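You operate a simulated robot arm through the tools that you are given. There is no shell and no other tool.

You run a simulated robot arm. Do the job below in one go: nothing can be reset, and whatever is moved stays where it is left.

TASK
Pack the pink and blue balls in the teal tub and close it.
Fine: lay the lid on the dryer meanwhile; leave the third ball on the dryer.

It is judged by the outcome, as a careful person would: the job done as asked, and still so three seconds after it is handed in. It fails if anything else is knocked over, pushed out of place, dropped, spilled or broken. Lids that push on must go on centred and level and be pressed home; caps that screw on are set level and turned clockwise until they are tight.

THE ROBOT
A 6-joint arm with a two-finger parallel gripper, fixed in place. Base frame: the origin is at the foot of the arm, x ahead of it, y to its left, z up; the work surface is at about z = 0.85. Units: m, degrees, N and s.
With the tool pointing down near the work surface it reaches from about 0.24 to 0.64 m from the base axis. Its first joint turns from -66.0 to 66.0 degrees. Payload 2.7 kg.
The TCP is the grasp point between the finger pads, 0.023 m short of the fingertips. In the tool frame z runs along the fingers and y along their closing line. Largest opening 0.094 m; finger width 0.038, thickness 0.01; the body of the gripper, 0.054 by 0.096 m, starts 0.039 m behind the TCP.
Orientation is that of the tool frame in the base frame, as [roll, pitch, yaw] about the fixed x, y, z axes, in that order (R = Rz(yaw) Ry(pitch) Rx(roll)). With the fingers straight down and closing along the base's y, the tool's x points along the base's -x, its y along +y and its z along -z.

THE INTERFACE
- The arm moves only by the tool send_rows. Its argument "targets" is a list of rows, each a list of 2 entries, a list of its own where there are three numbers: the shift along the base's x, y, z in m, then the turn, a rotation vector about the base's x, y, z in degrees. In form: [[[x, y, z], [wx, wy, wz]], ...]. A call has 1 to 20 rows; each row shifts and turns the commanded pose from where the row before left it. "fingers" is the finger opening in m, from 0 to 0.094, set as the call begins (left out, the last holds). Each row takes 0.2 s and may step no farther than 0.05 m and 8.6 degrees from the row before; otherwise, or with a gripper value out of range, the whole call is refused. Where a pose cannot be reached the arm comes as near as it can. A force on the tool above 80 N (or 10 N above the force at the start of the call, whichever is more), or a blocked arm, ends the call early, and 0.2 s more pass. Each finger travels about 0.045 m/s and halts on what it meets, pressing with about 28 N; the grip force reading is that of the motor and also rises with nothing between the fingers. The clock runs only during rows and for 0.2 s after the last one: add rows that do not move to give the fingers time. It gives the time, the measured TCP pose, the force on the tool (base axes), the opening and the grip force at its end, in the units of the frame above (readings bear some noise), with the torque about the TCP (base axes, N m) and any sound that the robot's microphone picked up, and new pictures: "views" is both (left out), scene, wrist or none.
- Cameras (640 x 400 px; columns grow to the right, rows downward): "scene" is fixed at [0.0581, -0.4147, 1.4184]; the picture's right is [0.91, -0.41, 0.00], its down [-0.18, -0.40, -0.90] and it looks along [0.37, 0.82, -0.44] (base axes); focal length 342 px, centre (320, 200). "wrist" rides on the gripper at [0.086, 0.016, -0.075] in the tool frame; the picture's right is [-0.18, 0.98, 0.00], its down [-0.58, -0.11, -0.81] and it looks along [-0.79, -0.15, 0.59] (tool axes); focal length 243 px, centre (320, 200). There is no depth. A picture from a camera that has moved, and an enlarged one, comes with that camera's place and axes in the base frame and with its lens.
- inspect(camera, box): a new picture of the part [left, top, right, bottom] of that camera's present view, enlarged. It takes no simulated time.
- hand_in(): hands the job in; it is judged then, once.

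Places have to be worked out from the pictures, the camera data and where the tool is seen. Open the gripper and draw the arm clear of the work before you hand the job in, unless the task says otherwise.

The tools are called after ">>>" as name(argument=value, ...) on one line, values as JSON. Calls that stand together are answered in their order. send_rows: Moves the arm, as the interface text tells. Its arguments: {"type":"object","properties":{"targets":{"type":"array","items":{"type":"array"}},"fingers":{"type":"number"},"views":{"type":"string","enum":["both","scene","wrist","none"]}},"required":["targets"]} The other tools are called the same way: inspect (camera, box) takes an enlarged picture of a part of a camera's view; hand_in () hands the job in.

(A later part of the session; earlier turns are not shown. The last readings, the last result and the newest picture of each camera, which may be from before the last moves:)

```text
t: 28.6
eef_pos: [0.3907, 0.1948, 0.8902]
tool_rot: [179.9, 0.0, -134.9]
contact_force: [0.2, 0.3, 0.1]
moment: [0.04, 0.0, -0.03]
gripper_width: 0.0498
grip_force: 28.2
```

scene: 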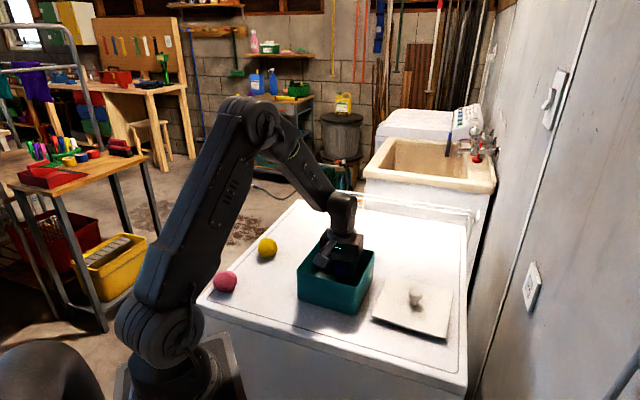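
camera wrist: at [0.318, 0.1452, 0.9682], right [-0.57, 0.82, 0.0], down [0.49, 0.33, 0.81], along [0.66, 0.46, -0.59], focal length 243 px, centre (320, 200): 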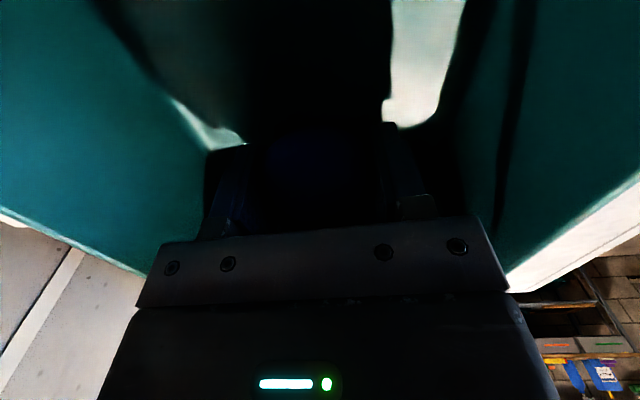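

The ball's underside should be only a few mm above the floor of the tub. I'll open gently and then rise straight up.

>>> send_rows(targets=[[[0, 0, -0.002], [0, 0, 0]], [[0, 0, 0], [0, 0, 0]]], views="none")

>>> send_rows(targets=[[[0, 0, 0], [0, 0, 0]], [[0, 0, 0], [0, 0, 0]], [[0, 0, 0], [0, 0, 0]], [[0, 0, 0.02], [0, 0, 0]], [[0, 0, 0.03], [0, 0, 0]], [[0, 0, 0.04], [0, 0, 0]], [[0, 0, 0.04], [0, 0, 0]], [[0, 0, 0], [0, 0, 0]]], fingers=0.072)

>>> inspect(camera="scene", box=[190, 200, 480, 381])

```text
t: 29.2
eef_pos: [0.391, 0.1943, 0.8899]
tool_rot: [179.9, 0.1, -134.9]
contact_force: [-0.4, -2.6, 2.3]
moment: [0.09, -0.08, -0.04]
gripper_width: 0.0497
grip_force: 28.4
```

```text
t: 31.0
eef_pos: [0.3923, 0.1972, 1.0169]
tool_rot: [179.9, 0.1, -135.0]
contact_force: [0.2, -0.2, -0.5]
moment: [0.02, -0.03, 0.0]
gripper_width: 0.072
grip_force: 0.1
camera wrist: at [0.3184, 0.1477, 1.0926], right [-0.57, 0.82, 0.0], down [0.49, 0.33, 0.81], along [0.66, 0.46, -0.59], focal length 243 px, centre (320, 200)
```

scene: 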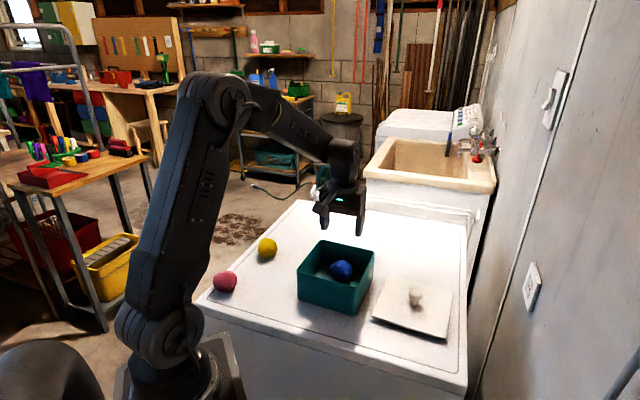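
wrist: 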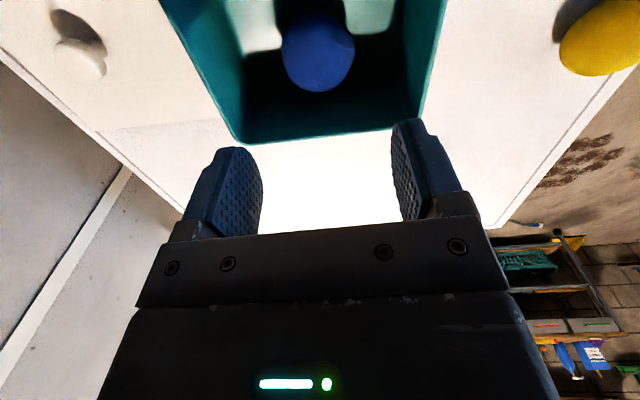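

```text
2.21 times, centred on (335, 290) of scene
camera zoom: at [0.0581, -0.4147, 1.4184], right [0.91, -0.41, 0.0], down [-0.18, -0.4, -0.9], along [0.37, 0.82, -0.44], focal length 755 px, centre (287, 0)
```

zoom: 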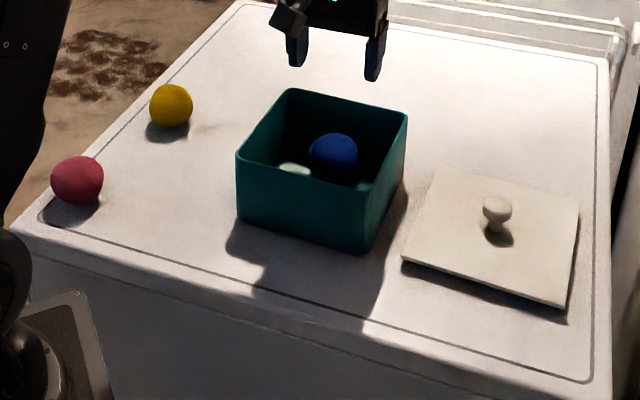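

Blue has settled in the far half of the tub at about (0.389, 0.197). Next I'll go back toward pink, coming in low to test the reach there.

>>> send_rows(targets=[[[-0.0362, 0.0148, -0.0034], [0, 0, 0]], [[-0.0362, 0.0148, -0.0034], [0, 0, 0]], [[-0.0362, 0.0148, -0.0034], [0, 0, 0]], [[-0.0362, 0.0148, -0.0034], [0, 0, 0]], [[-0.0362, 0.0148, -0.0034], [0, 0, 0]], [[0, 0, -0.02], [0, 0, 0]], [[0, 0, -0.02], [0, 0, 0]], [[-0.02, 0.003, 0], [0, 0, 0]], [[-0.02, 0.003, 0], [0, 0, 0]], [[0, 0, 0], [0, 0, 0]]], fingers=0.08)

```text
t: 33.2
eef_pos: [0.1861, 0.267, 0.9596]
tool_rot: [179.8, 0.1, -134.9]
contact_force: [0.7, -0.1, 0.3]
moment: [-0.01, 0.01, 0.01]
gripper_width: 0.0801
grip_force: 0.0
out of reach, approached as far as the arm can: row 9
camera wrist: at [0.1138, 0.2175, 1.0345], right [-0.57, 0.82, 0.0], down [0.49, 0.33, 0.81], along [0.66, 0.46, -0.59], focal length 243 px, centre (320, 200)
```

scene: 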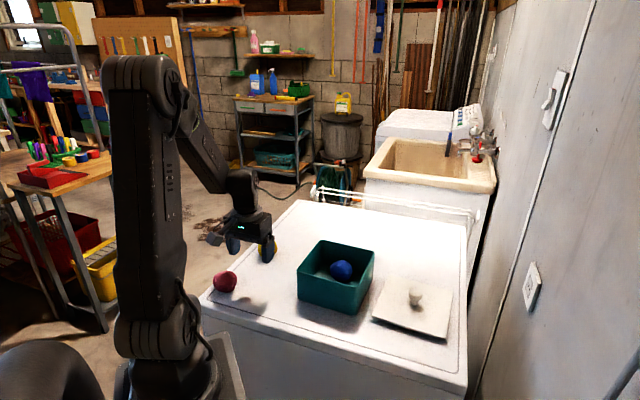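
wrist: 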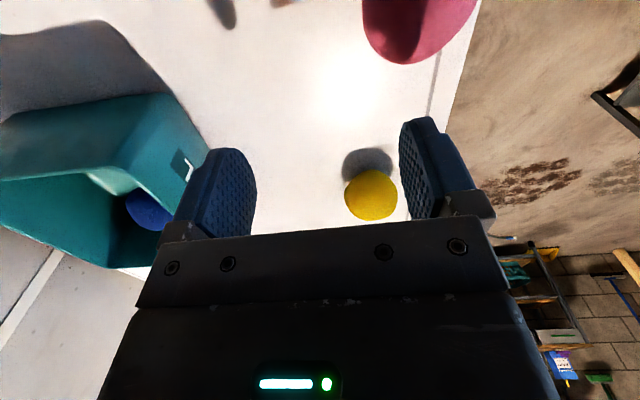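

The limit is the same at any height, so it is joint 1's end stop, with about 6 cm of side offset to overcome. I'll tilt the tool sideways about the radial axis to reach pink. To keep both fingers level under that tilt, I'll first turn it so it closes radially.

>>> send_rows(targets=[[[0.008, 0, 0.02], [0, 0, 0]], [[0.008, 0, 0.02], [0, 0, -7.667]], [[0, 0, 0], [0, 0, -7.667]], [[0, 0, 0], [0, 0, -7.667]], [[0, 0, 0], [0, 0, -7.667]], [[0, 0, 0], [0, 0, -7.667]], [[0, 0, 0], [0, 0, -7.667]], [[0, 0, 0], [0, 0, -7.667]], [[0, 0, 0], [0, 0, -7.667]], [[0, 0, 0], [0, 0, -7.667]], [[0, 0, 0], [2.97, 6.67, 0]], [[0, 0, 0], [2.97, 6.67, 0]], [[0, 0, 0], [2.97, 6.67, 0]], [[0, 0, 0], [0, 0, 0]]])

```text
t: 36.2
eef_pos: [0.2021, 0.2696, 1.0016]
tool_rot: [179.8, -21.9, 156.2]
contact_force: [0.1, -0.9, 0.0]
moment: [-0.04, 0.0, 0.0]
gripper_width: 0.0803
grip_force: 0.1
camera wrist: at [0.1614, 0.3051, 1.102], right [0.56, 0.83, -0.07], down [0.72, -0.44, 0.53], along [0.41, -0.34, -0.85], focal length 243 px, centre (320, 200)
```

scene: 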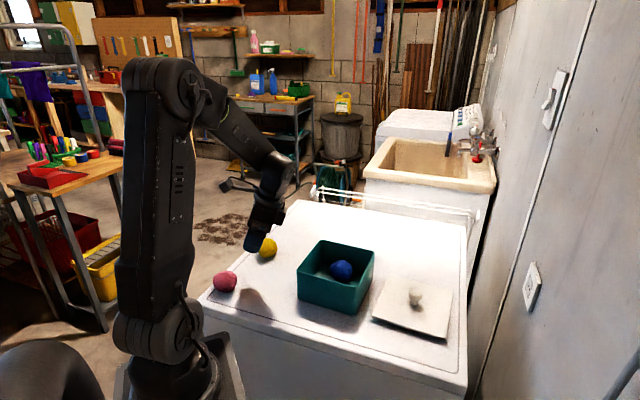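
wrist: 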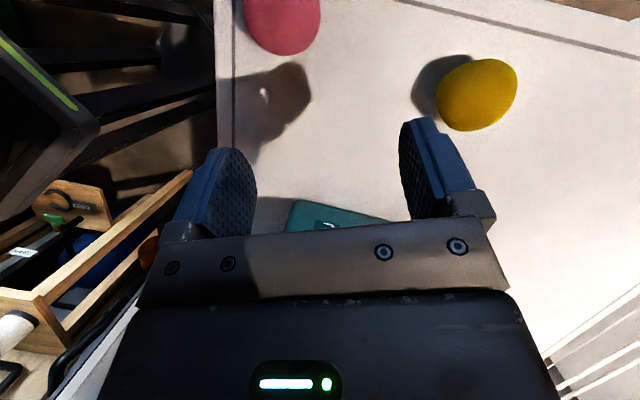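

The tilt worked, and pink now fixes at about (0.121, 0.281). I'll move over toward it and see whether the pose is reachable.

>>> send_rows(targets=[[[-0.0205, 0.003, -0.01], [0, 0, 0]], [[-0.0205, 0.003, -0.01], [0, 0, 0]], [[-0.0205, 0.003, -0.01], [0, 0, 0]], [[-0.0205, 0.003, 0], [0, 0, 0]], [[0, 0, 0], [0, 0, 0]]])

```text
t: 37.4
eef_pos: [0.1204, 0.2817, 0.9701]
tool_rot: [179.8, -21.9, 156.1]
contact_force: [0.5, 0.1, -0.2]
moment: [0.0, 0.0, -0.02]
gripper_width: 0.0799
grip_force: 0.1
camera wrist: at [0.0784, 0.3166, 1.0722], right [0.56, 0.83, -0.07], down [0.72, -0.44, 0.53], along [0.41, -0.34, -0.84], focal length 243 px, centre (320, 200)
```

scene: 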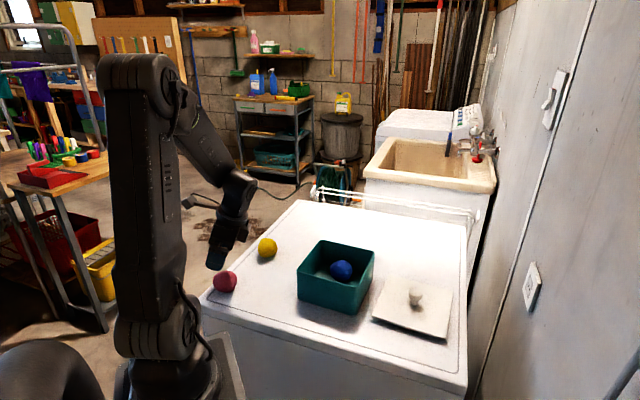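
wrist: 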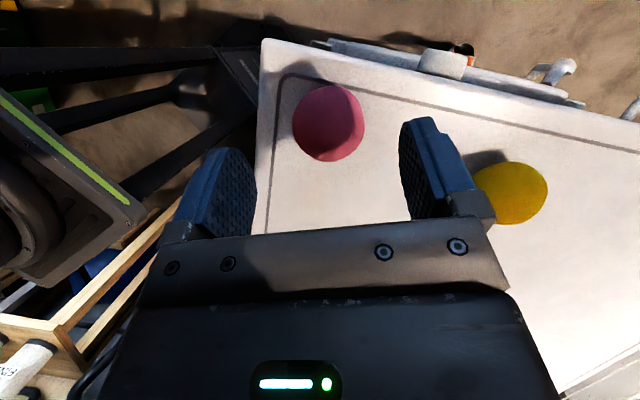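

The pose is reachable and pink sits centred between the fingers. I'll descend vertically around it.

>>> send_rows(targets=[[[-0.0027, 0.0012, -0.02], [0, 0, 0]], [[0, 0, -0.02], [0, 0, 0]], [[0, 0, -0.02], [0, 0, 0]], [[0, 0, 0], [0, 0, 0]]])

>>> inspect(camera="scene", box=[170, 200, 330, 320])

```text
t: 38.4
eef_pos: [0.1182, 0.2836, 0.9101]
tool_rot: [179.7, -21.8, 156.1]
contact_force: [0.3, -0.3, -0.6]
moment: [0.02, -0.01, 0.0]
gripper_width: 0.0799
grip_force: 0.0
camera wrist: at [0.0756, 0.3202, 1.0123], right [0.56, 0.83, -0.07], down [0.72, -0.44, 0.53], along [0.41, -0.34, -0.84], focal length 243 px, centre (320, 200)
```

scene: 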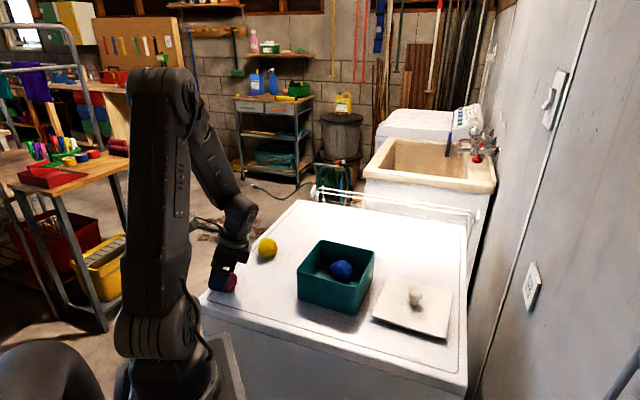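
wrist: 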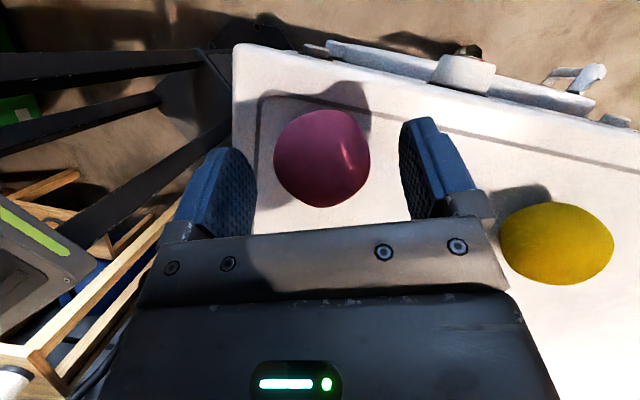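

```text
3.33 times, centred on (250, 260) of scene
camera zoom: at [0.0581, -0.4147, 1.4184], right [0.91, -0.41, 0.0], down [-0.18, -0.4, -0.9], along [0.37, 0.82, -0.44], focal length 1140 px, centre (553, 0)
```

zoom: 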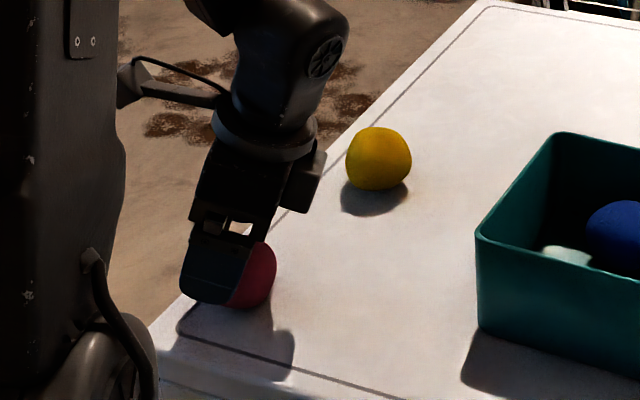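

Pink fixes at (0.1175, 0.283) against a TCP of (0.118, 0.284). I'll lower to grasp height at z about 0.884.

>>> send_rows(targets=[[[0, 0, -0.012], [0, 0, 0]], [[0, 0, -0.01], [0, 0, 0]], [[0, 0, -0.004], [0, 0, 0]], [[0, 0, 0], [0, 0, 0]]])

>>> inspect(camera="scene", box=[170, 200, 330, 320])

```text
t: 39.4
eef_pos: [0.1172, 0.2822, 0.8856]
tool_rot: [179.7, -21.9, 156.0]
contact_force: [0.3, 0.1, 0.0]
moment: [0.01, 0.01, 0.0]
gripper_width: 0.0797
grip_force: 0.1
camera wrist: at [0.0752, 0.3185, 0.9863], right [0.56, 0.83, -0.07], down [0.72, -0.44, 0.53], along [0.41, -0.34, -0.84], focal length 243 px, centre (320, 200)
```

scene: 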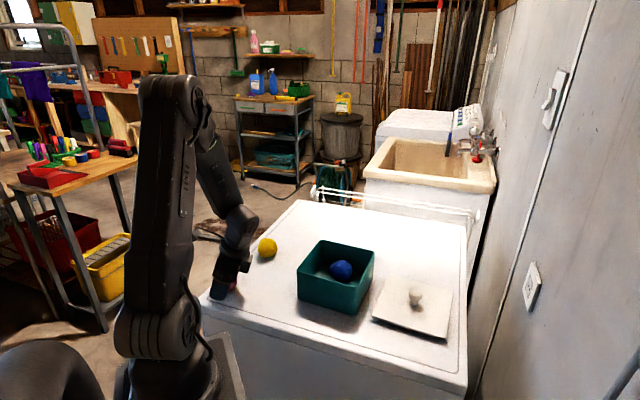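
wrist: 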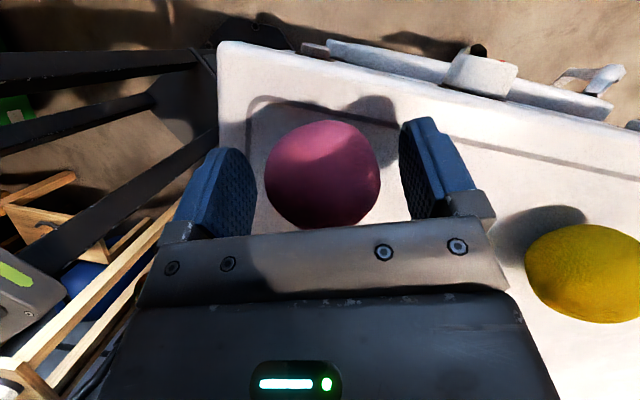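

```text
3.33 times, centred on (250, 260) of scene
camera zoom: at [0.0581, -0.4147, 1.4184], right [0.91, -0.41, 0.0], down [-0.18, -0.4, -0.9], along [0.37, 0.82, -0.44], focal length 1140 px, centre (553, 0)
```

zoom: 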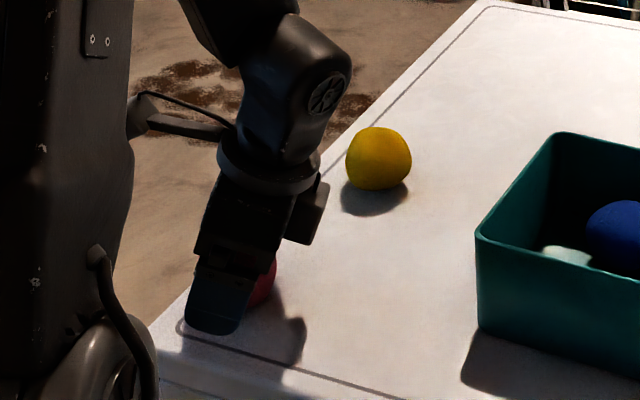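

Pink is centred and nothing is touching. I'll close on it.

>>> send_rows(targets=[[[0, 0, 0], [0, 0, 0]], [[0, 0, 0], [0, 0, 0]], [[0, 0, 0], [0, 0, 0]], [[0, 0, 0], [0, 0, 0]]], fingers=0.04, views="wrist")

```text
t: 40.4
eef_pos: [0.1178, 0.2829, 0.8844]
tool_rot: [179.8, -21.8, 156.0]
contact_force: [-0.2, -0.2, -0.1]
moment: [0.02, -0.03, 0.0]
gripper_width: 0.0507
grip_force: 27.9
camera wrist: at [0.0752, 0.3185, 0.9864], right [0.56, 0.83, -0.07], down [0.72, -0.44, 0.53], along [0.41, -0.34, -0.84], focal length 243 px, centre (320, 200)
```

wrist: 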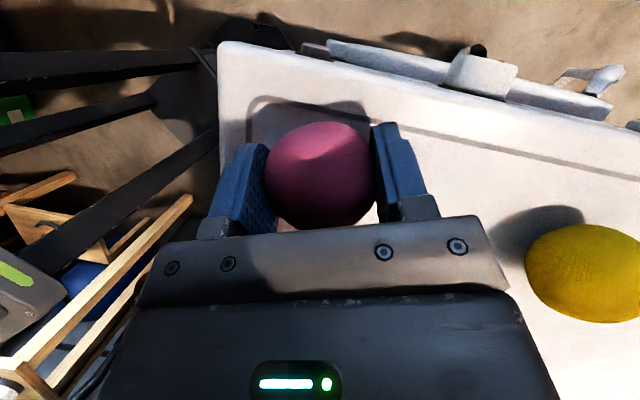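

Pink is held at 50.7 mm. I'll lift straight up, move inboard, level the tool and turn back to the tub's angle on the way to the near half of the tub.

>>> send_rows(targets=[[[0, 0, 0.01], [0, 0, 0]], [[0, 0, 0.03], [0, 0, 0]], [[0, 0, 0.04], [0, 0, 0]], [[0, 0, 0.04], [0, 0, 0]], [[0.028, -0.004, 0.005], [0, 0, 0]], [[0.028, -0.004, 0], [0, 0, 0]], [[0.028, -0.004, 0], [0, 0, 0]], [[0.015, -0.01, 0], [-2.97, -6.67, 0]], [[0.015, -0.01, 0], [-2.97, -6.67, 0]], [[0.015, -0.01, 0], [-2.97, -6.67, 0]], [[0.011, -0.01, 0], [0, 0, 7.667]], [[0.011, -0.01, 0], [0, 0, 7.667]], [[0.011, -0.01, 0], [0, 0, 7.667]], [[0.011, -0.01, 0], [0, 0, 7.667]], [[0.011, -0.01, 0], [0, 0, 7.667]], [[0.011, -0.01, 0], [0, 0, 7.667]], [[0.011, -0.01, 0], [0, 0, 7.667]], [[0.011, -0.01, 0], [0, 0, 7.667]], [[0.011, -0.01, 0], [0, 0, 7.667]], [[0, 0, 0], [0, 0, 0]]])

>>> inspect(camera="scene", box=[270, 180, 410, 320])

```text
t: 44.6
eef_pos: [0.3461, 0.151, 1.0092]
tool_rot: [179.9, 0.2, -134.8]
contact_force: [-0.4, 0.2, -1.1]
moment: [0.01, 0.0, 0.0]
gripper_width: 0.0497
grip_force: 27.7
camera wrist: at [0.2734, 0.101, 1.0838], right [-0.57, 0.82, 0.0], down [0.49, 0.33, 0.81], along [0.66, 0.46, -0.59], focal length 243 px, centre (320, 200)
```

scene: 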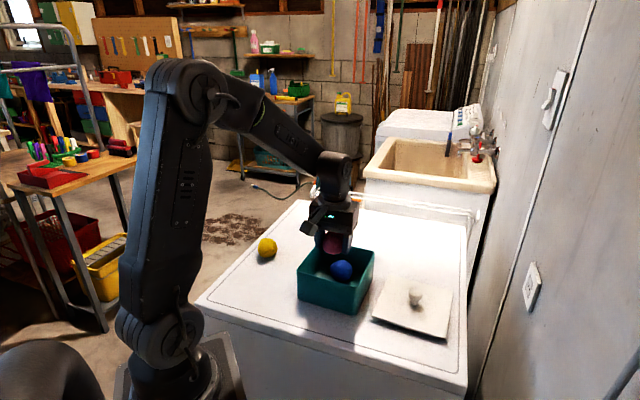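
wrist: 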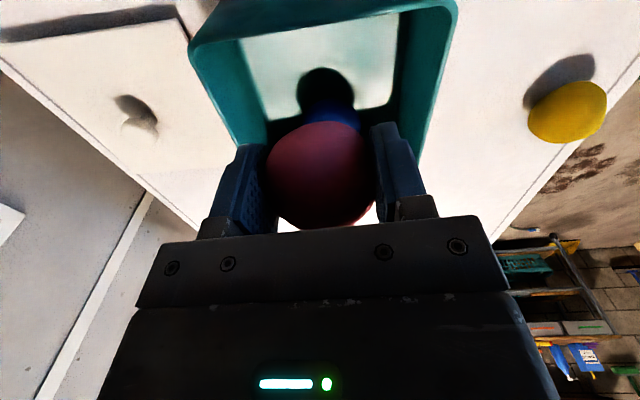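

```text
2.86 times, centred on (340, 250) of scene
camera zoom: at [0.0581, -0.4147, 1.4184], right [0.91, -0.41, 0.0], down [-0.18, -0.4, -0.9], along [0.37, 0.82, -0.44], focal length 977 px, centre (263, 57)
```

zoom: 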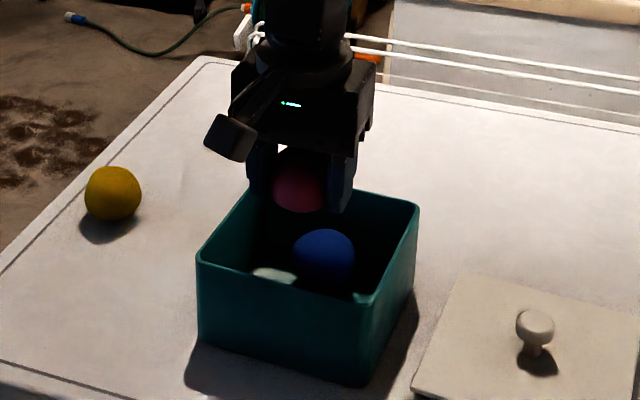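

Pink is over the near half, with blue clear ahead of it. I'll shift a couple of mm toward the near wall and descend into the tub.

>>> send_rows(targets=[[[-0.002, -0.002, -0.01], [0, 0, 0]], [[0, 0, -0.025], [0, 0, 0]], [[0, 0, -0.025], [0, 0, 0]], [[0, 0, 0], [0, 0, 0]]])

>>> inspect(camera="scene", box=[270, 180, 410, 320])

```text
t: 45.6
eef_pos: [0.3457, 0.1495, 0.9482]
tool_rot: [179.9, 0.1, -134.9]
contact_force: [0.8, 0.3, -1.2]
moment: [0.03, 0.01, 0.02]
gripper_width: 0.0499
grip_force: 27.3
camera wrist: at [0.2724, 0.0986, 1.0237], right [-0.57, 0.82, 0.0], down [0.49, 0.33, 0.81], along [0.66, 0.46, -0.59], focal length 243 px, centre (320, 200)
```

scene: 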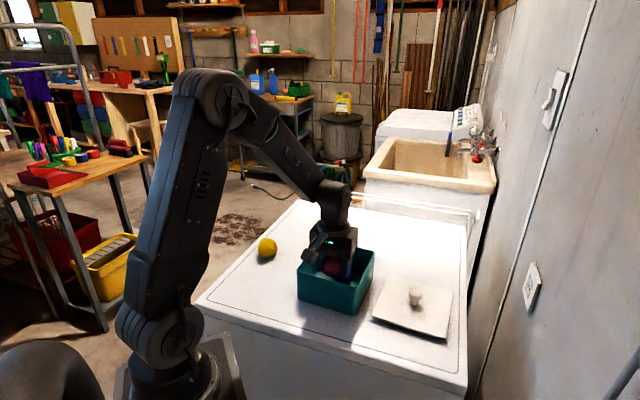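
wrist: 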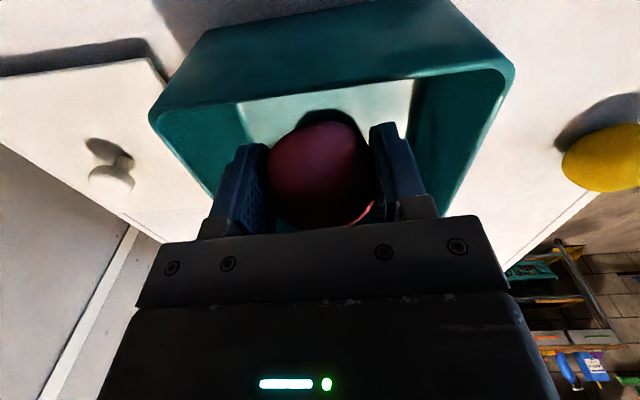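

```text
2.86 times, centred on (340, 250) of scene
camera zoom: at [0.0581, -0.4147, 1.4184], right [0.91, -0.41, 0.0], down [-0.18, -0.4, -0.9], along [0.37, 0.82, -0.44], focal length 977 px, centre (263, 57)
```

zoom: 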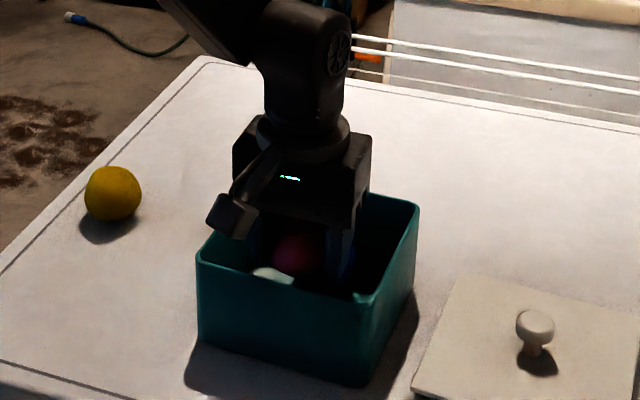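

There's clearance on all sides, with about 6 mm from the gripper body to the near wall. I'll nudge 4 mm sideways to centre it and lower to just above the floor.

>>> send_rows(targets=[[[-0.003, 0.003, -0.01], [0, 0, 0]], [[0, 0, -0.02], [0, 0, 0]], [[0, 0, -0.016], [0, 0, 0]], [[0, 0, 0], [0, 0, 0]]], views="scene")

>>> inspect(camera="scene", box=[270, 180, 410, 320])

>>> send_rows(targets=[[[0, 0, -0.003], [0, 0, 0]], [[0, 0, 0], [0, 0, 0]]], views="none")

```text
t: 46.6
eef_pos: [0.343, 0.1503, 0.9039]
tool_rot: [179.9, 0.2, -134.9]
contact_force: [0.1, 0.4, -0.9]
moment: [-0.01, -0.01, 0.04]
gripper_width: 0.0499
grip_force: 27.8
```

scene: 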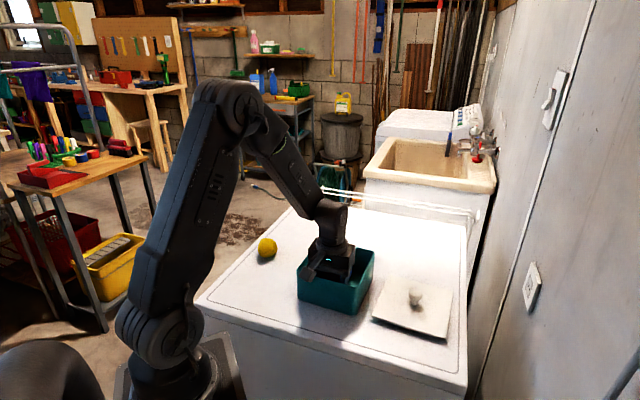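

```text
2.86 times, centred on (340, 250) of scene
camera zoom: at [0.0581, -0.4147, 1.4184], right [0.91, -0.41, 0.0], down [-0.18, -0.4, -0.9], along [0.37, 0.82, -0.44], focal length 977 px, centre (263, 57)
```

zoom: 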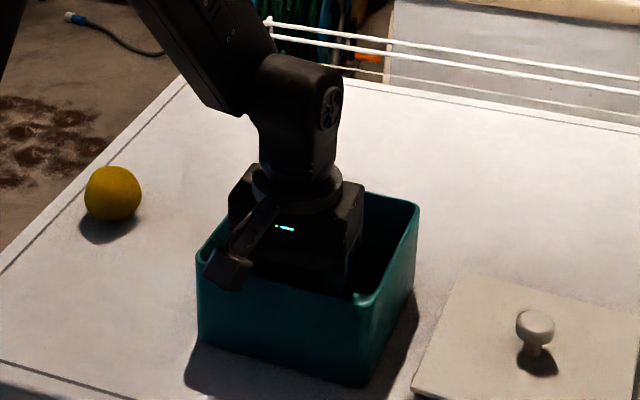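

```text
t: 47.2
eef_pos: [0.3425, 0.1502, 0.9005]
tool_rot: [180.0, 0.1, -134.9]
contact_force: [0.2, -0.4, -0.6]
moment: [-0.01, -0.01, -0.02]
gripper_width: 0.0499
grip_force: 28.3
```

No contact yet at z 0.9005. I'll take two small steps more.

>>> send_rows(targets=[[[0, 0, -0.003], [0, 0, 0]], [[0, 0, 0], [0, 0, 0]]], views="none")

>>> send_rows(targets=[[[0, 0, -0.002], [0, 0, 0]], [[0, 0, 0], [0, 0, 0]]], views="none")

```text
t: 47.8
eef_pos: [0.342, 0.1502, 0.8984]
tool_rot: [179.8, 0.0, -135.0]
contact_force: [-0.3, -0.5, -1.0]
moment: [0.03, 0.0, 0.01]
gripper_width: 0.0498
grip_force: 28.5
```

```text
t: 48.4
eef_pos: [0.3422, 0.1501, 0.8954]
tool_rot: [179.9, 0.1, -134.9]
contact_force: [0.0, -0.3, -0.9]
moment: [-0.02, 0.03, 0.03]
gripper_width: 0.0496
grip_force: 28.4
```

The ball should now be within about 3 mm of the floor. One more 2 mm step, then I'll open and rise.

>>> send_rows(targets=[[[0, 0, -0.002], [0, 0, 0]], [[0, 0, 0], [0, 0, 0]]], views="none")

>>> send_rows(targets=[[[0, 0, 0], [0, 0, 0]], [[0, 0, 0], [0, 0, 0]], [[0, 0, 0], [0, 0, 0]], [[0, 0, 0.02], [0, 0, 0]], [[0, 0, 0.03], [0, 0, 0]], [[0, 0, 0.04], [0, 0, 0]], [[0, 0, 0.04], [0, 0, 0]], [[0, 0, 0], [0, 0, 0]]], fingers=0.07)

>>> inspect(camera="scene", box=[190, 200, 480, 381])

```text
t: 49.0
eef_pos: [0.3419, 0.1509, 0.8949]
tool_rot: [179.9, 0.2, -134.9]
contact_force: [0.1, -2.5, 15.8]
moment: [-0.13, 0.02, -0.01]
gripper_width: 0.05
grip_force: 28.6
```

```text
t: 50.8
eef_pos: [0.34, 0.1519, 1.0247]
tool_rot: [179.9, 0.0, -134.8]
contact_force: [-0.7, 0.3, 0.2]
moment: [0.02, 0.01, 0.01]
gripper_width: 0.0703
grip_force: 0.1
camera wrist: at [0.2662, 0.102, 1.0982], right [-0.57, 0.82, 0.0], down [0.49, 0.33, 0.81], along [0.66, 0.46, -0.59], focal length 243 px, centre (320, 200)
```

scene: 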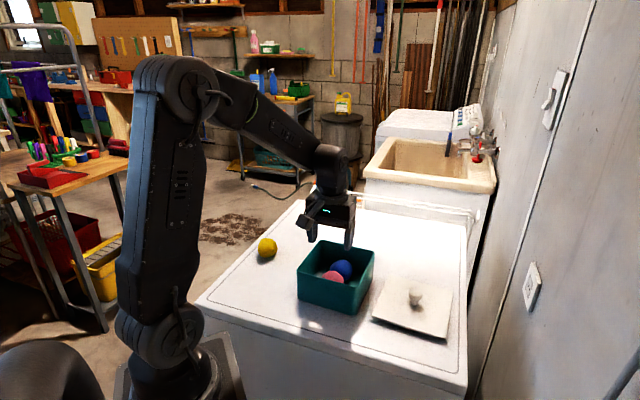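
wrist: 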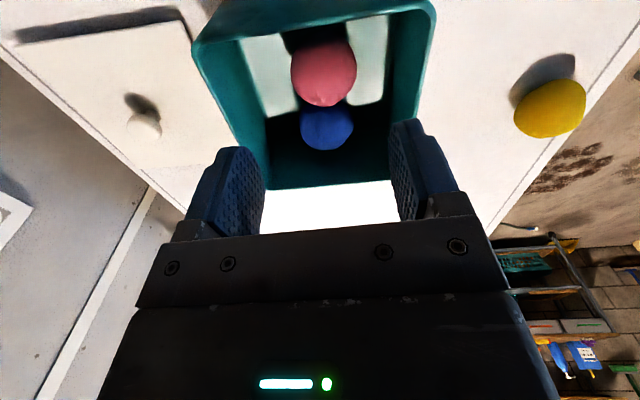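

```text
2.21 times, centred on (335, 290) of scene
camera zoom: at [0.0581, -0.4147, 1.4184], right [0.91, -0.41, 0.0], down [-0.18, -0.4, -0.9], along [0.37, 0.82, -0.44], focal length 755 px, centre (287, 0)
```

zoom: 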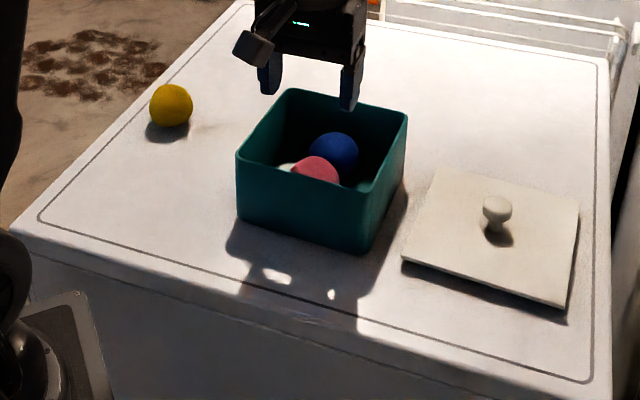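

Both balls are in the tub and the tub hasn't moved: its centre still fixes at (0.367, 0.175), matching where I gripped the knob. Next is the lid, with its knob near (0.501, 0.045); I'll go above it to measure its position and any small rotation.

>>> send_rows(targets=[[[0.0266, -0.01775, 0], [0, 0, 0]], [[0.0266, -0.01775, 0], [0, 0, 0]], [[0.0266, -0.01775, 0], [0, 0, 0]], [[0.0266, -0.01775, 0], [0, 0, 0]], [[0.0266, -0.01775, 0], [0, 0, 0]], [[0.0266, -0.01775, 0], [0, 0, 0]], [[0, 0, 0], [0, 0, 0]]], fingers=0.06)

>>> inspect(camera="wrist", box=[160, 0, 480, 200])

```text
t: 52.4
eef_pos: [0.4996, 0.0442, 1.0271]
tool_rot: [179.8, 0.0, -134.9]
contact_force: [0.3, 0.1, 0.2]
moment: [0.01, -0.02, 0.01]
gripper_width: 0.06
grip_force: 0.1
camera wrist: at [0.426, -0.0053, 1.1015], right [-0.57, 0.82, 0.0], down [0.49, 0.33, 0.81], along [0.66, 0.46, -0.59], focal length 243 px, centre (320, 200)
```

scene: 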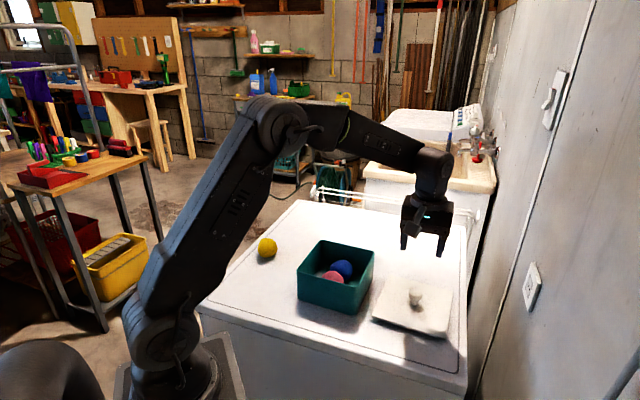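
wrist: 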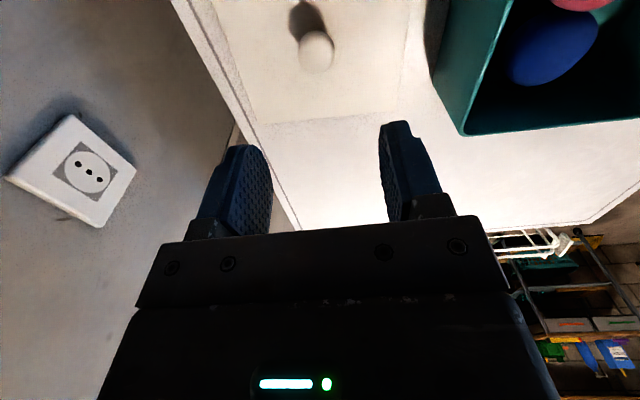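

```text
2.00 times, centred on (320, 100) of wrist
camera zoom: at [0.426, -0.0053, 1.1015], right [-0.57, 0.82, 0.0], down [0.49, 0.33, 0.81], along [0.66, 0.46, -0.59], focal length 485 px, centre (320, 400)
```

zoom: 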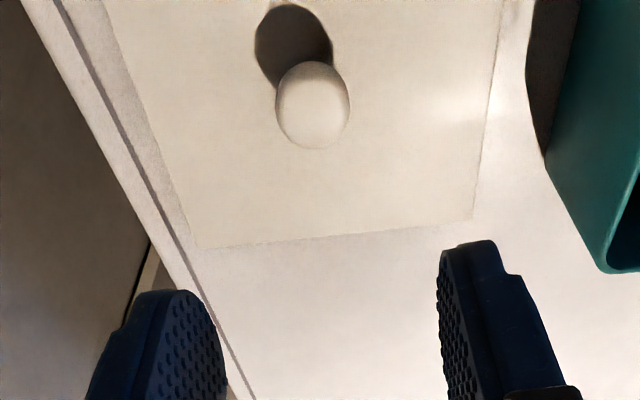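

The lid is within about 1° of its original angle relative to the tool, and the knob is right under the TCP. I'll descend to the height I released it from.

>>> send_rows(targets=[[[0, 0, -0.03], [0, 0, 0]], [[0, 0, -0.03], [0, 0, 0]], [[0, 0, -0.03], [0, 0, 0]], [[0, 0, -0.02], [0, 0, 0]], [[0, 0, -0.015], [0, 0, 0]], [[0, 0, -0.008], [0, 0, 0]], [[0, 0, 0], [0, 0, 0]]])

>>> inspect(camera="wrist", box=[180, 60, 460, 240])

```text
t: 54.0
eef_pos: [0.501, 0.0461, 0.8903]
tool_rot: [179.9, 0.0, -134.9]
contact_force: [0.2, 0.2, 0.7]
moment: [-0.01, -0.02, -0.01]
gripper_width: 0.0602
grip_force: 0.0
camera wrist: at [0.4278, -0.0045, 0.9649], right [-0.57, 0.82, 0.0], down [0.49, 0.33, 0.81], along [0.66, 0.46, -0.59], focal length 243 px, centre (320, 200)
```

scene: 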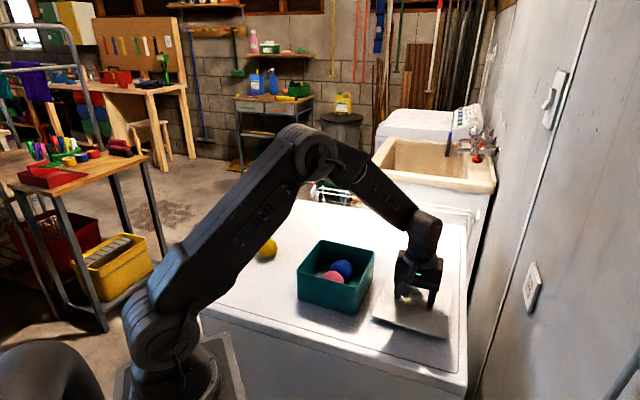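
wrist: 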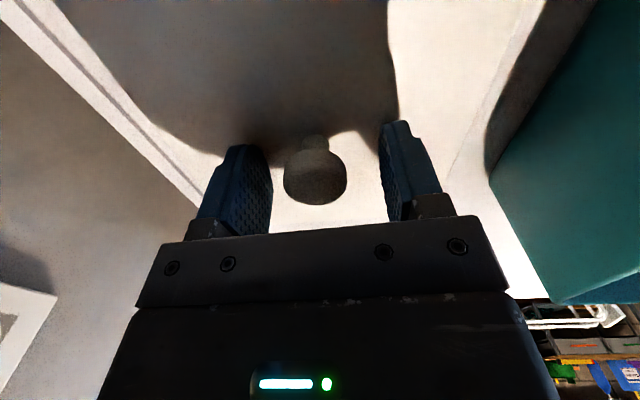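

```text
2.22 times, centred on (320, 150) of wrist
camera zoom: at [0.4278, -0.0045, 0.9649], right [-0.57, 0.82, 0.0], down [0.49, 0.33, 0.81], along [0.66, 0.46, -0.59], focal length 539 px, centre (320, 311)
```

zoom: 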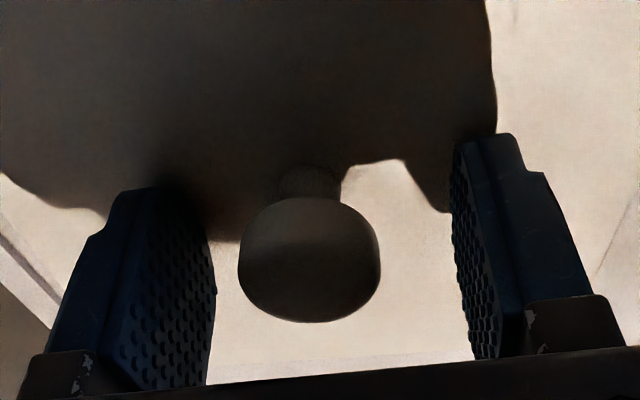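

The knob matches the first grasp, apart from being 2 mm off to the left in the image. I'll shift 2 mm and close.

>>> send_rows(targets=[[[0.0014, -0.0014, 0], [0, 0, 0]], [[0, 0, 0], [0, 0, 0]]], views="none")

>>> send_rows(targets=[[[0, 0, 0], [0, 0, 0]], [[0, 0, 0], [0, 0, 0]], [[0, 0, 0], [0, 0, 0]], [[0, 0, 0], [0, 0, 0]], [[0, 0, 0], [0, 0, 0]]], fingers=0.015)

>>> inspect(camera="wrist", box=[180, 60, 460, 240])

```text
t: 54.6
eef_pos: [0.5017, 0.0451, 0.89]
tool_rot: [179.9, 0.1, -134.9]
contact_force: [-0.1, -0.2, 0.6]
moment: [-0.02, 0.0, 0.02]
gripper_width: 0.0602
grip_force: 0.1
```

```text
t: 55.8
eef_pos: [0.5015, 0.044, 0.8901]
tool_rot: [180.0, 0.1, -134.9]
contact_force: [0.3, -0.9, -0.5]
moment: [-0.01, 0.01, 0.0]
gripper_width: 0.0285
grip_force: 28.0
camera wrist: at [0.4291, -0.0059, 0.9653], right [-0.57, 0.82, 0.0], down [0.49, 0.33, 0.81], along [0.66, 0.46, -0.59], focal length 243 px, centre (320, 200)
```

scene: 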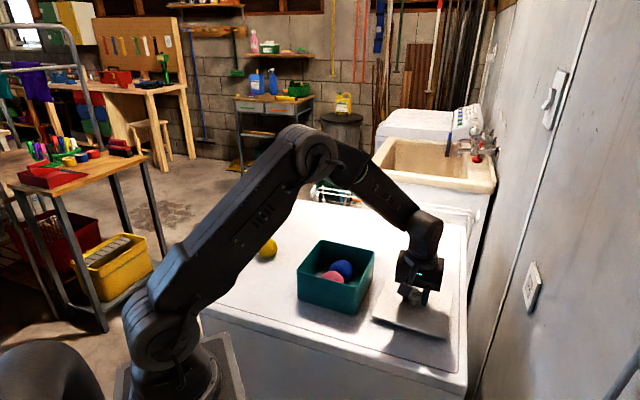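
wrist: 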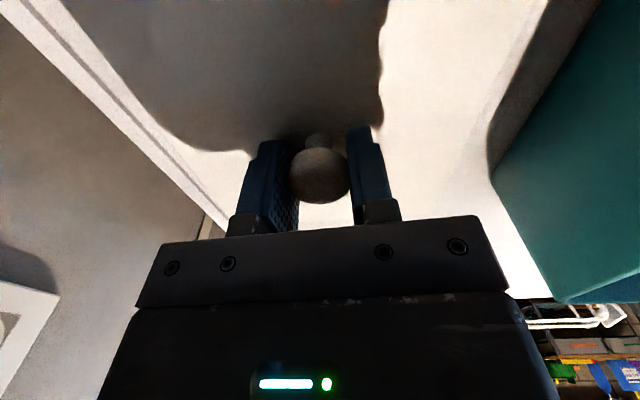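

```text
2.22 times, centred on (320, 150) of wrist
camera zoom: at [0.4291, -0.0059, 0.9653], right [-0.57, 0.82, 0.0], down [0.49, 0.33, 0.81], along [0.66, 0.46, -0.59], focal length 539 px, centre (320, 311)
```

zoom: 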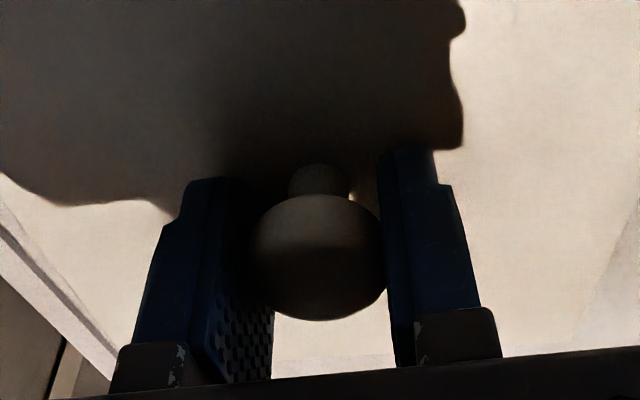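

This grasp is nearly identical to the first one. I'll lift the lid straight up and pause to check its angle in the grip.

>>> send_rows(targets=[[[0, 0, 0.01], [0, 0, 0]], [[0, 0, 0.025], [0, 0, 0]], [[0, 0, 0.035], [0, 0, 0]], [[0, 0, 0.035], [0, 0, 0]], [[0, 0, 0.03], [0, 0, 0]], [[0, 0, 0], [0, 0, 0]]])

>>> inspect(camera="wrist", box=[0, 0, 640, 240])

>>> inspect(camera="scene", box=[280, 180, 480, 330])

```text
t: 57.2
eef_pos: [0.5018, 0.0434, 1.0266]
tool_rot: [179.8, 0.2, -135.0]
contact_force: [0.2, 0.5, 0.0]
moment: [-0.02, -0.01, 0.02]
gripper_width: 0.0284
grip_force: 27.9
camera wrist: at [0.4294, -0.0067, 1.1014], right [-0.57, 0.82, 0.0], down [0.49, 0.33, 0.81], along [0.66, 0.46, -0.59], focal length 243 px, centre (320, 200)
```

scene: 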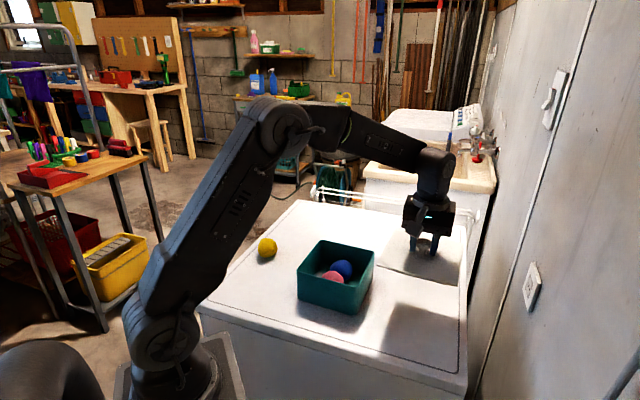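
wrist: 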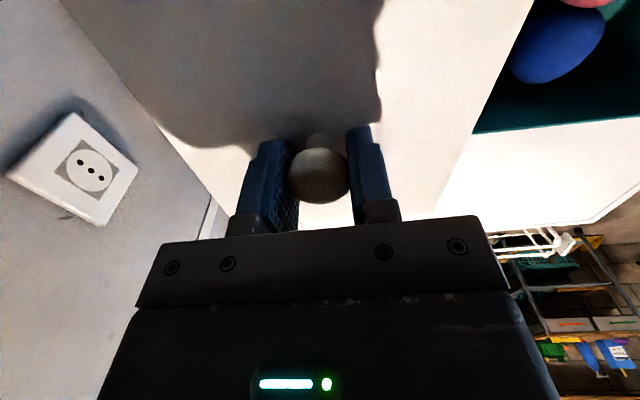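

```text
1.00 times, centred on (320, 120) of wrist (not enlarged: the box is as wide or as high as the picture)
camera zoom: at [0.4294, -0.0067, 1.1014], right [-0.57, 0.82, 0.0], down [0.49, 0.33, 0.81], along [0.66, 0.46, -0.59], focal length 243 px, centre (320, 280)
```

zoom: 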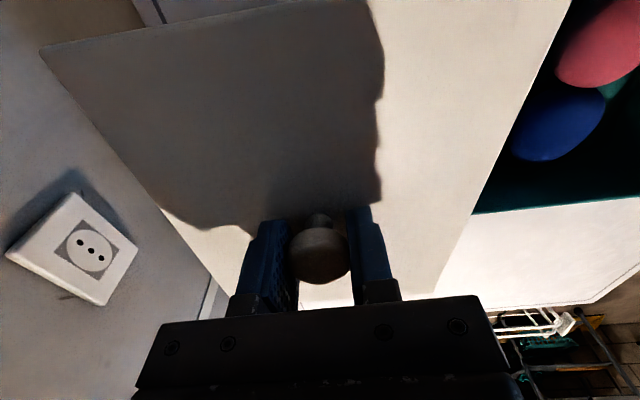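

```text
2.67 times, centred on (380, 255) of scene
camera zoom: at [0.0581, -0.4147, 1.4184], right [0.91, -0.41, 0.0], down [-0.18, -0.4, -0.9], along [0.37, 0.82, -0.44], focal length 912 px, centre (160, 53)
```

zoom: 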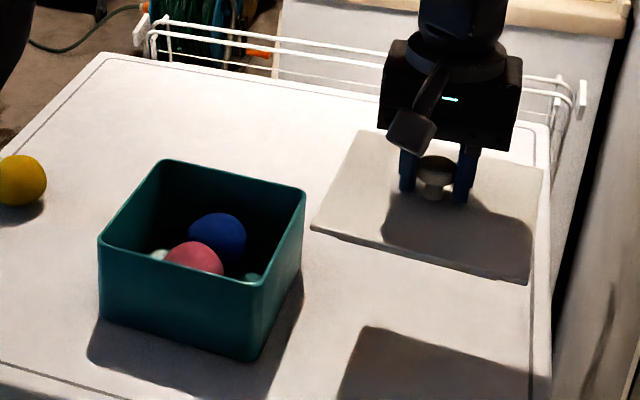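

Compared with the first time it was held, the lid is turned by roughly −0.8° in the grip. I'll carry it back over the tub with a +0.8° correction and check it before lowering.

>>> send_rows(targets=[[[-0.0221, 0.022, 0], [0, 0, 0.2]], [[-0.0221, 0.022, 0], [0, 0, 0.2]], [[-0.0221, 0.022, 0], [0, 0, 0.2]], [[-0.0221, 0.022, 0], [0, 0, 0.2]], [[-0.0221, 0.022, 0], [0, 0, 0]], [[-0.022, 0.0219, 0], [0, 0, 0]], [[0, 0, -0.02], [0, 0, 0]], [[0, 0, 0], [0, 0, 0]], [[0, 0, 0], [0, 0, 0]]])

>>> inspect(camera="scene", box=[270, 190, 410, 320])

>>> inspect(camera="wrist", box=[0, 0, 640, 240])

```text
t: 59.2
eef_pos: [0.3692, 0.1758, 1.0083]
tool_rot: [179.9, 0.2, -134.1]
contact_force: [-0.3, -0.8, -0.3]
moment: [0.02, 0.01, -0.04]
gripper_width: 0.0285
grip_force: 27.7
camera wrist: at [0.2974, 0.1242, 1.0822], right [-0.58, 0.82, 0.0], down [0.48, 0.34, 0.81], along [0.66, 0.47, -0.59], focal length 243 px, centre (320, 200)
```

scene: 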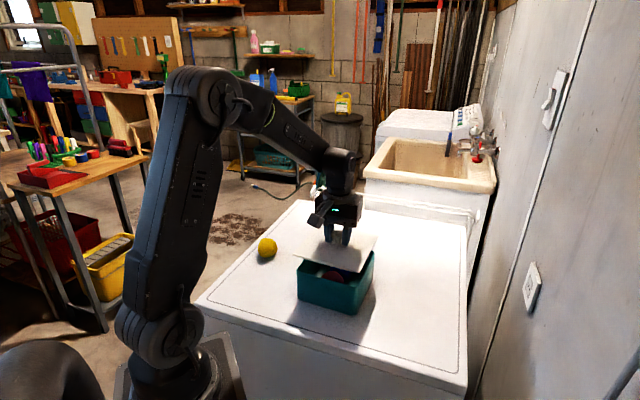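
wrist: 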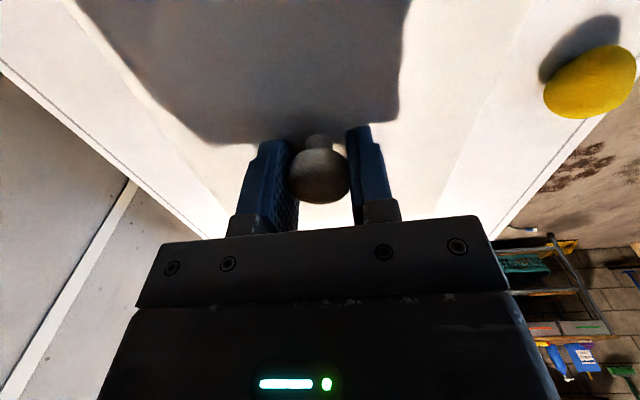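

```text
3.08 times, centred on (340, 255) of scene
camera zoom: at [0.0581, -0.4147, 1.4184], right [0.91, -0.41, 0.0], down [-0.18, -0.4, -0.9], along [0.37, 0.82, -0.44], focal length 1053 px, centre (258, 31)
```

zoom: 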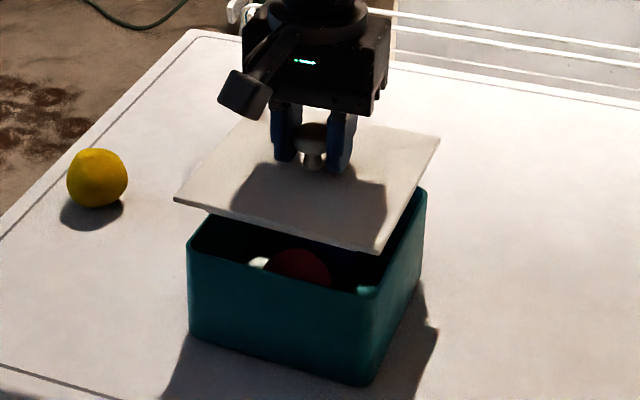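

```text
1.00 times, centred on (320, 120) of wrist (not enlarged: the box is as wide or as high as the picture)
camera zoom: at [0.2974, 0.1242, 1.0822], right [-0.58, 0.82, 0.0], down [0.48, 0.34, 0.81], along [0.66, 0.47, -0.59], focal length 243 px, centre (320, 280)
```

zoom: 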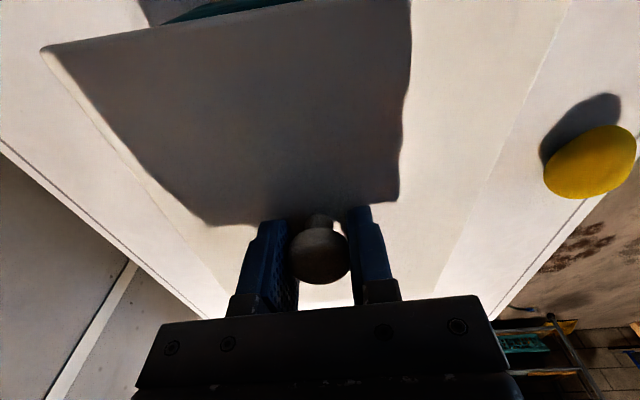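

The lid's corners in the scene view match the first lift, allowing for the 11 mm height difference. I'll lower it toward the tub in steps.

>>> send_rows(targets=[[[0, 0, -0.012], [0, 0, 0]], [[0, 0, -0.008], [0, 0, 0]], [[0, 0, -0.004], [0, 0, 0]], [[0, 0, 0], [0, 0, 0]]], views="none")

>>> inspect(camera="scene", box=[270, 190, 410, 320])

>>> send_rows(targets=[[[0, 0, -0.003], [0, 0, 0]], [[0, 0, -0.002], [0, 0, 0]], [[0, 0, 0], [0, 0, 0]]], views="none")

```text
t: 60.2
eef_pos: [0.3686, 0.1763, 0.9827]
tool_rot: [179.9, 0.2, -134.1]
contact_force: [0.8, 0.5, -0.8]
moment: [0.02, 0.01, -0.02]
gripper_width: 0.0284
grip_force: 27.8
```

```text
3.08 times, centred on (340, 255) of scene
camera zoom: at [0.0581, -0.4147, 1.4184], right [0.91, -0.41, 0.0], down [-0.18, -0.4, -0.9], along [0.37, 0.82, -0.44], focal length 1053 px, centre (258, 31)
```

zoom: 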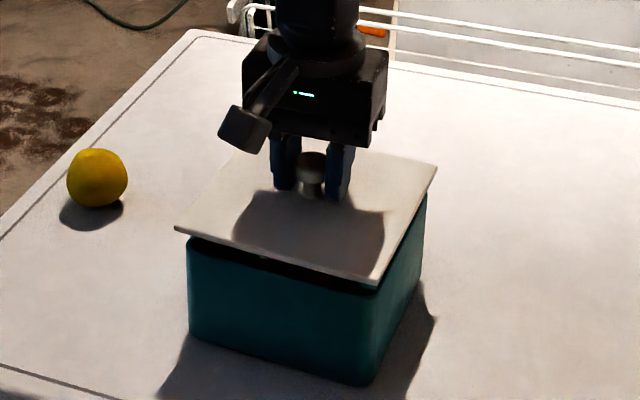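

```text
t: 61.0
eef_pos: [0.3707, 0.1753, 0.9782]
tool_rot: [179.9, 0.0, -134.1]
contact_force: [-0.1, -0.5, -0.6]
moment: [0.02, 0.0, 0.04]
gripper_width: 0.0283
grip_force: 28.3
```

The lid lines up squarely over the rim and nothing is touching yet at z 0.978. I'll continue in 2 mm steps, watching the forces.

>>> send_rows(targets=[[[0, 0, -0.002], [0, 0, 0]], [[0, 0, 0], [0, 0, 0]]], views="none")

>>> send_rows(targets=[[[0, 0, -0.002], [0, 0, 0]], [[0, 0, 0], [0, 0, 0]]], views="none")

>>> inspect(camera="scene", box=[270, 190, 410, 320])

```text
t: 61.6
eef_pos: [0.3709, 0.175, 0.9754]
tool_rot: [179.9, 0.2, -134.1]
contact_force: [0.5, -0.5, -0.8]
moment: [-0.01, -0.03, 0.0]
gripper_width: 0.0283
grip_force: 28.4
```

```text
t: 62.2
eef_pos: [0.3694, 0.1765, 0.9729]
tool_rot: [179.9, 0.1, -134.1]
contact_force: [0.0, -0.6, -0.7]
moment: [0.0, 0.0, 0.0]
gripper_width: 0.028
grip_force: 28.1
```

```text
3.08 times, centred on (340, 255) of scene
camera zoom: at [0.0581, -0.4147, 1.4184], right [0.91, -0.41, 0.0], down [-0.18, -0.4, -0.9], along [0.37, 0.82, -0.44], focal length 1053 px, centre (258, 31)
```

zoom: 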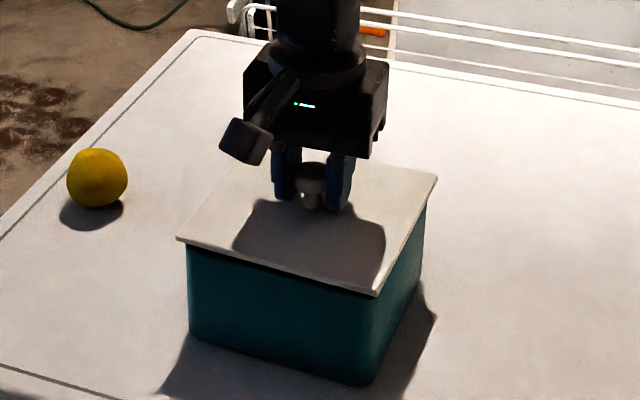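

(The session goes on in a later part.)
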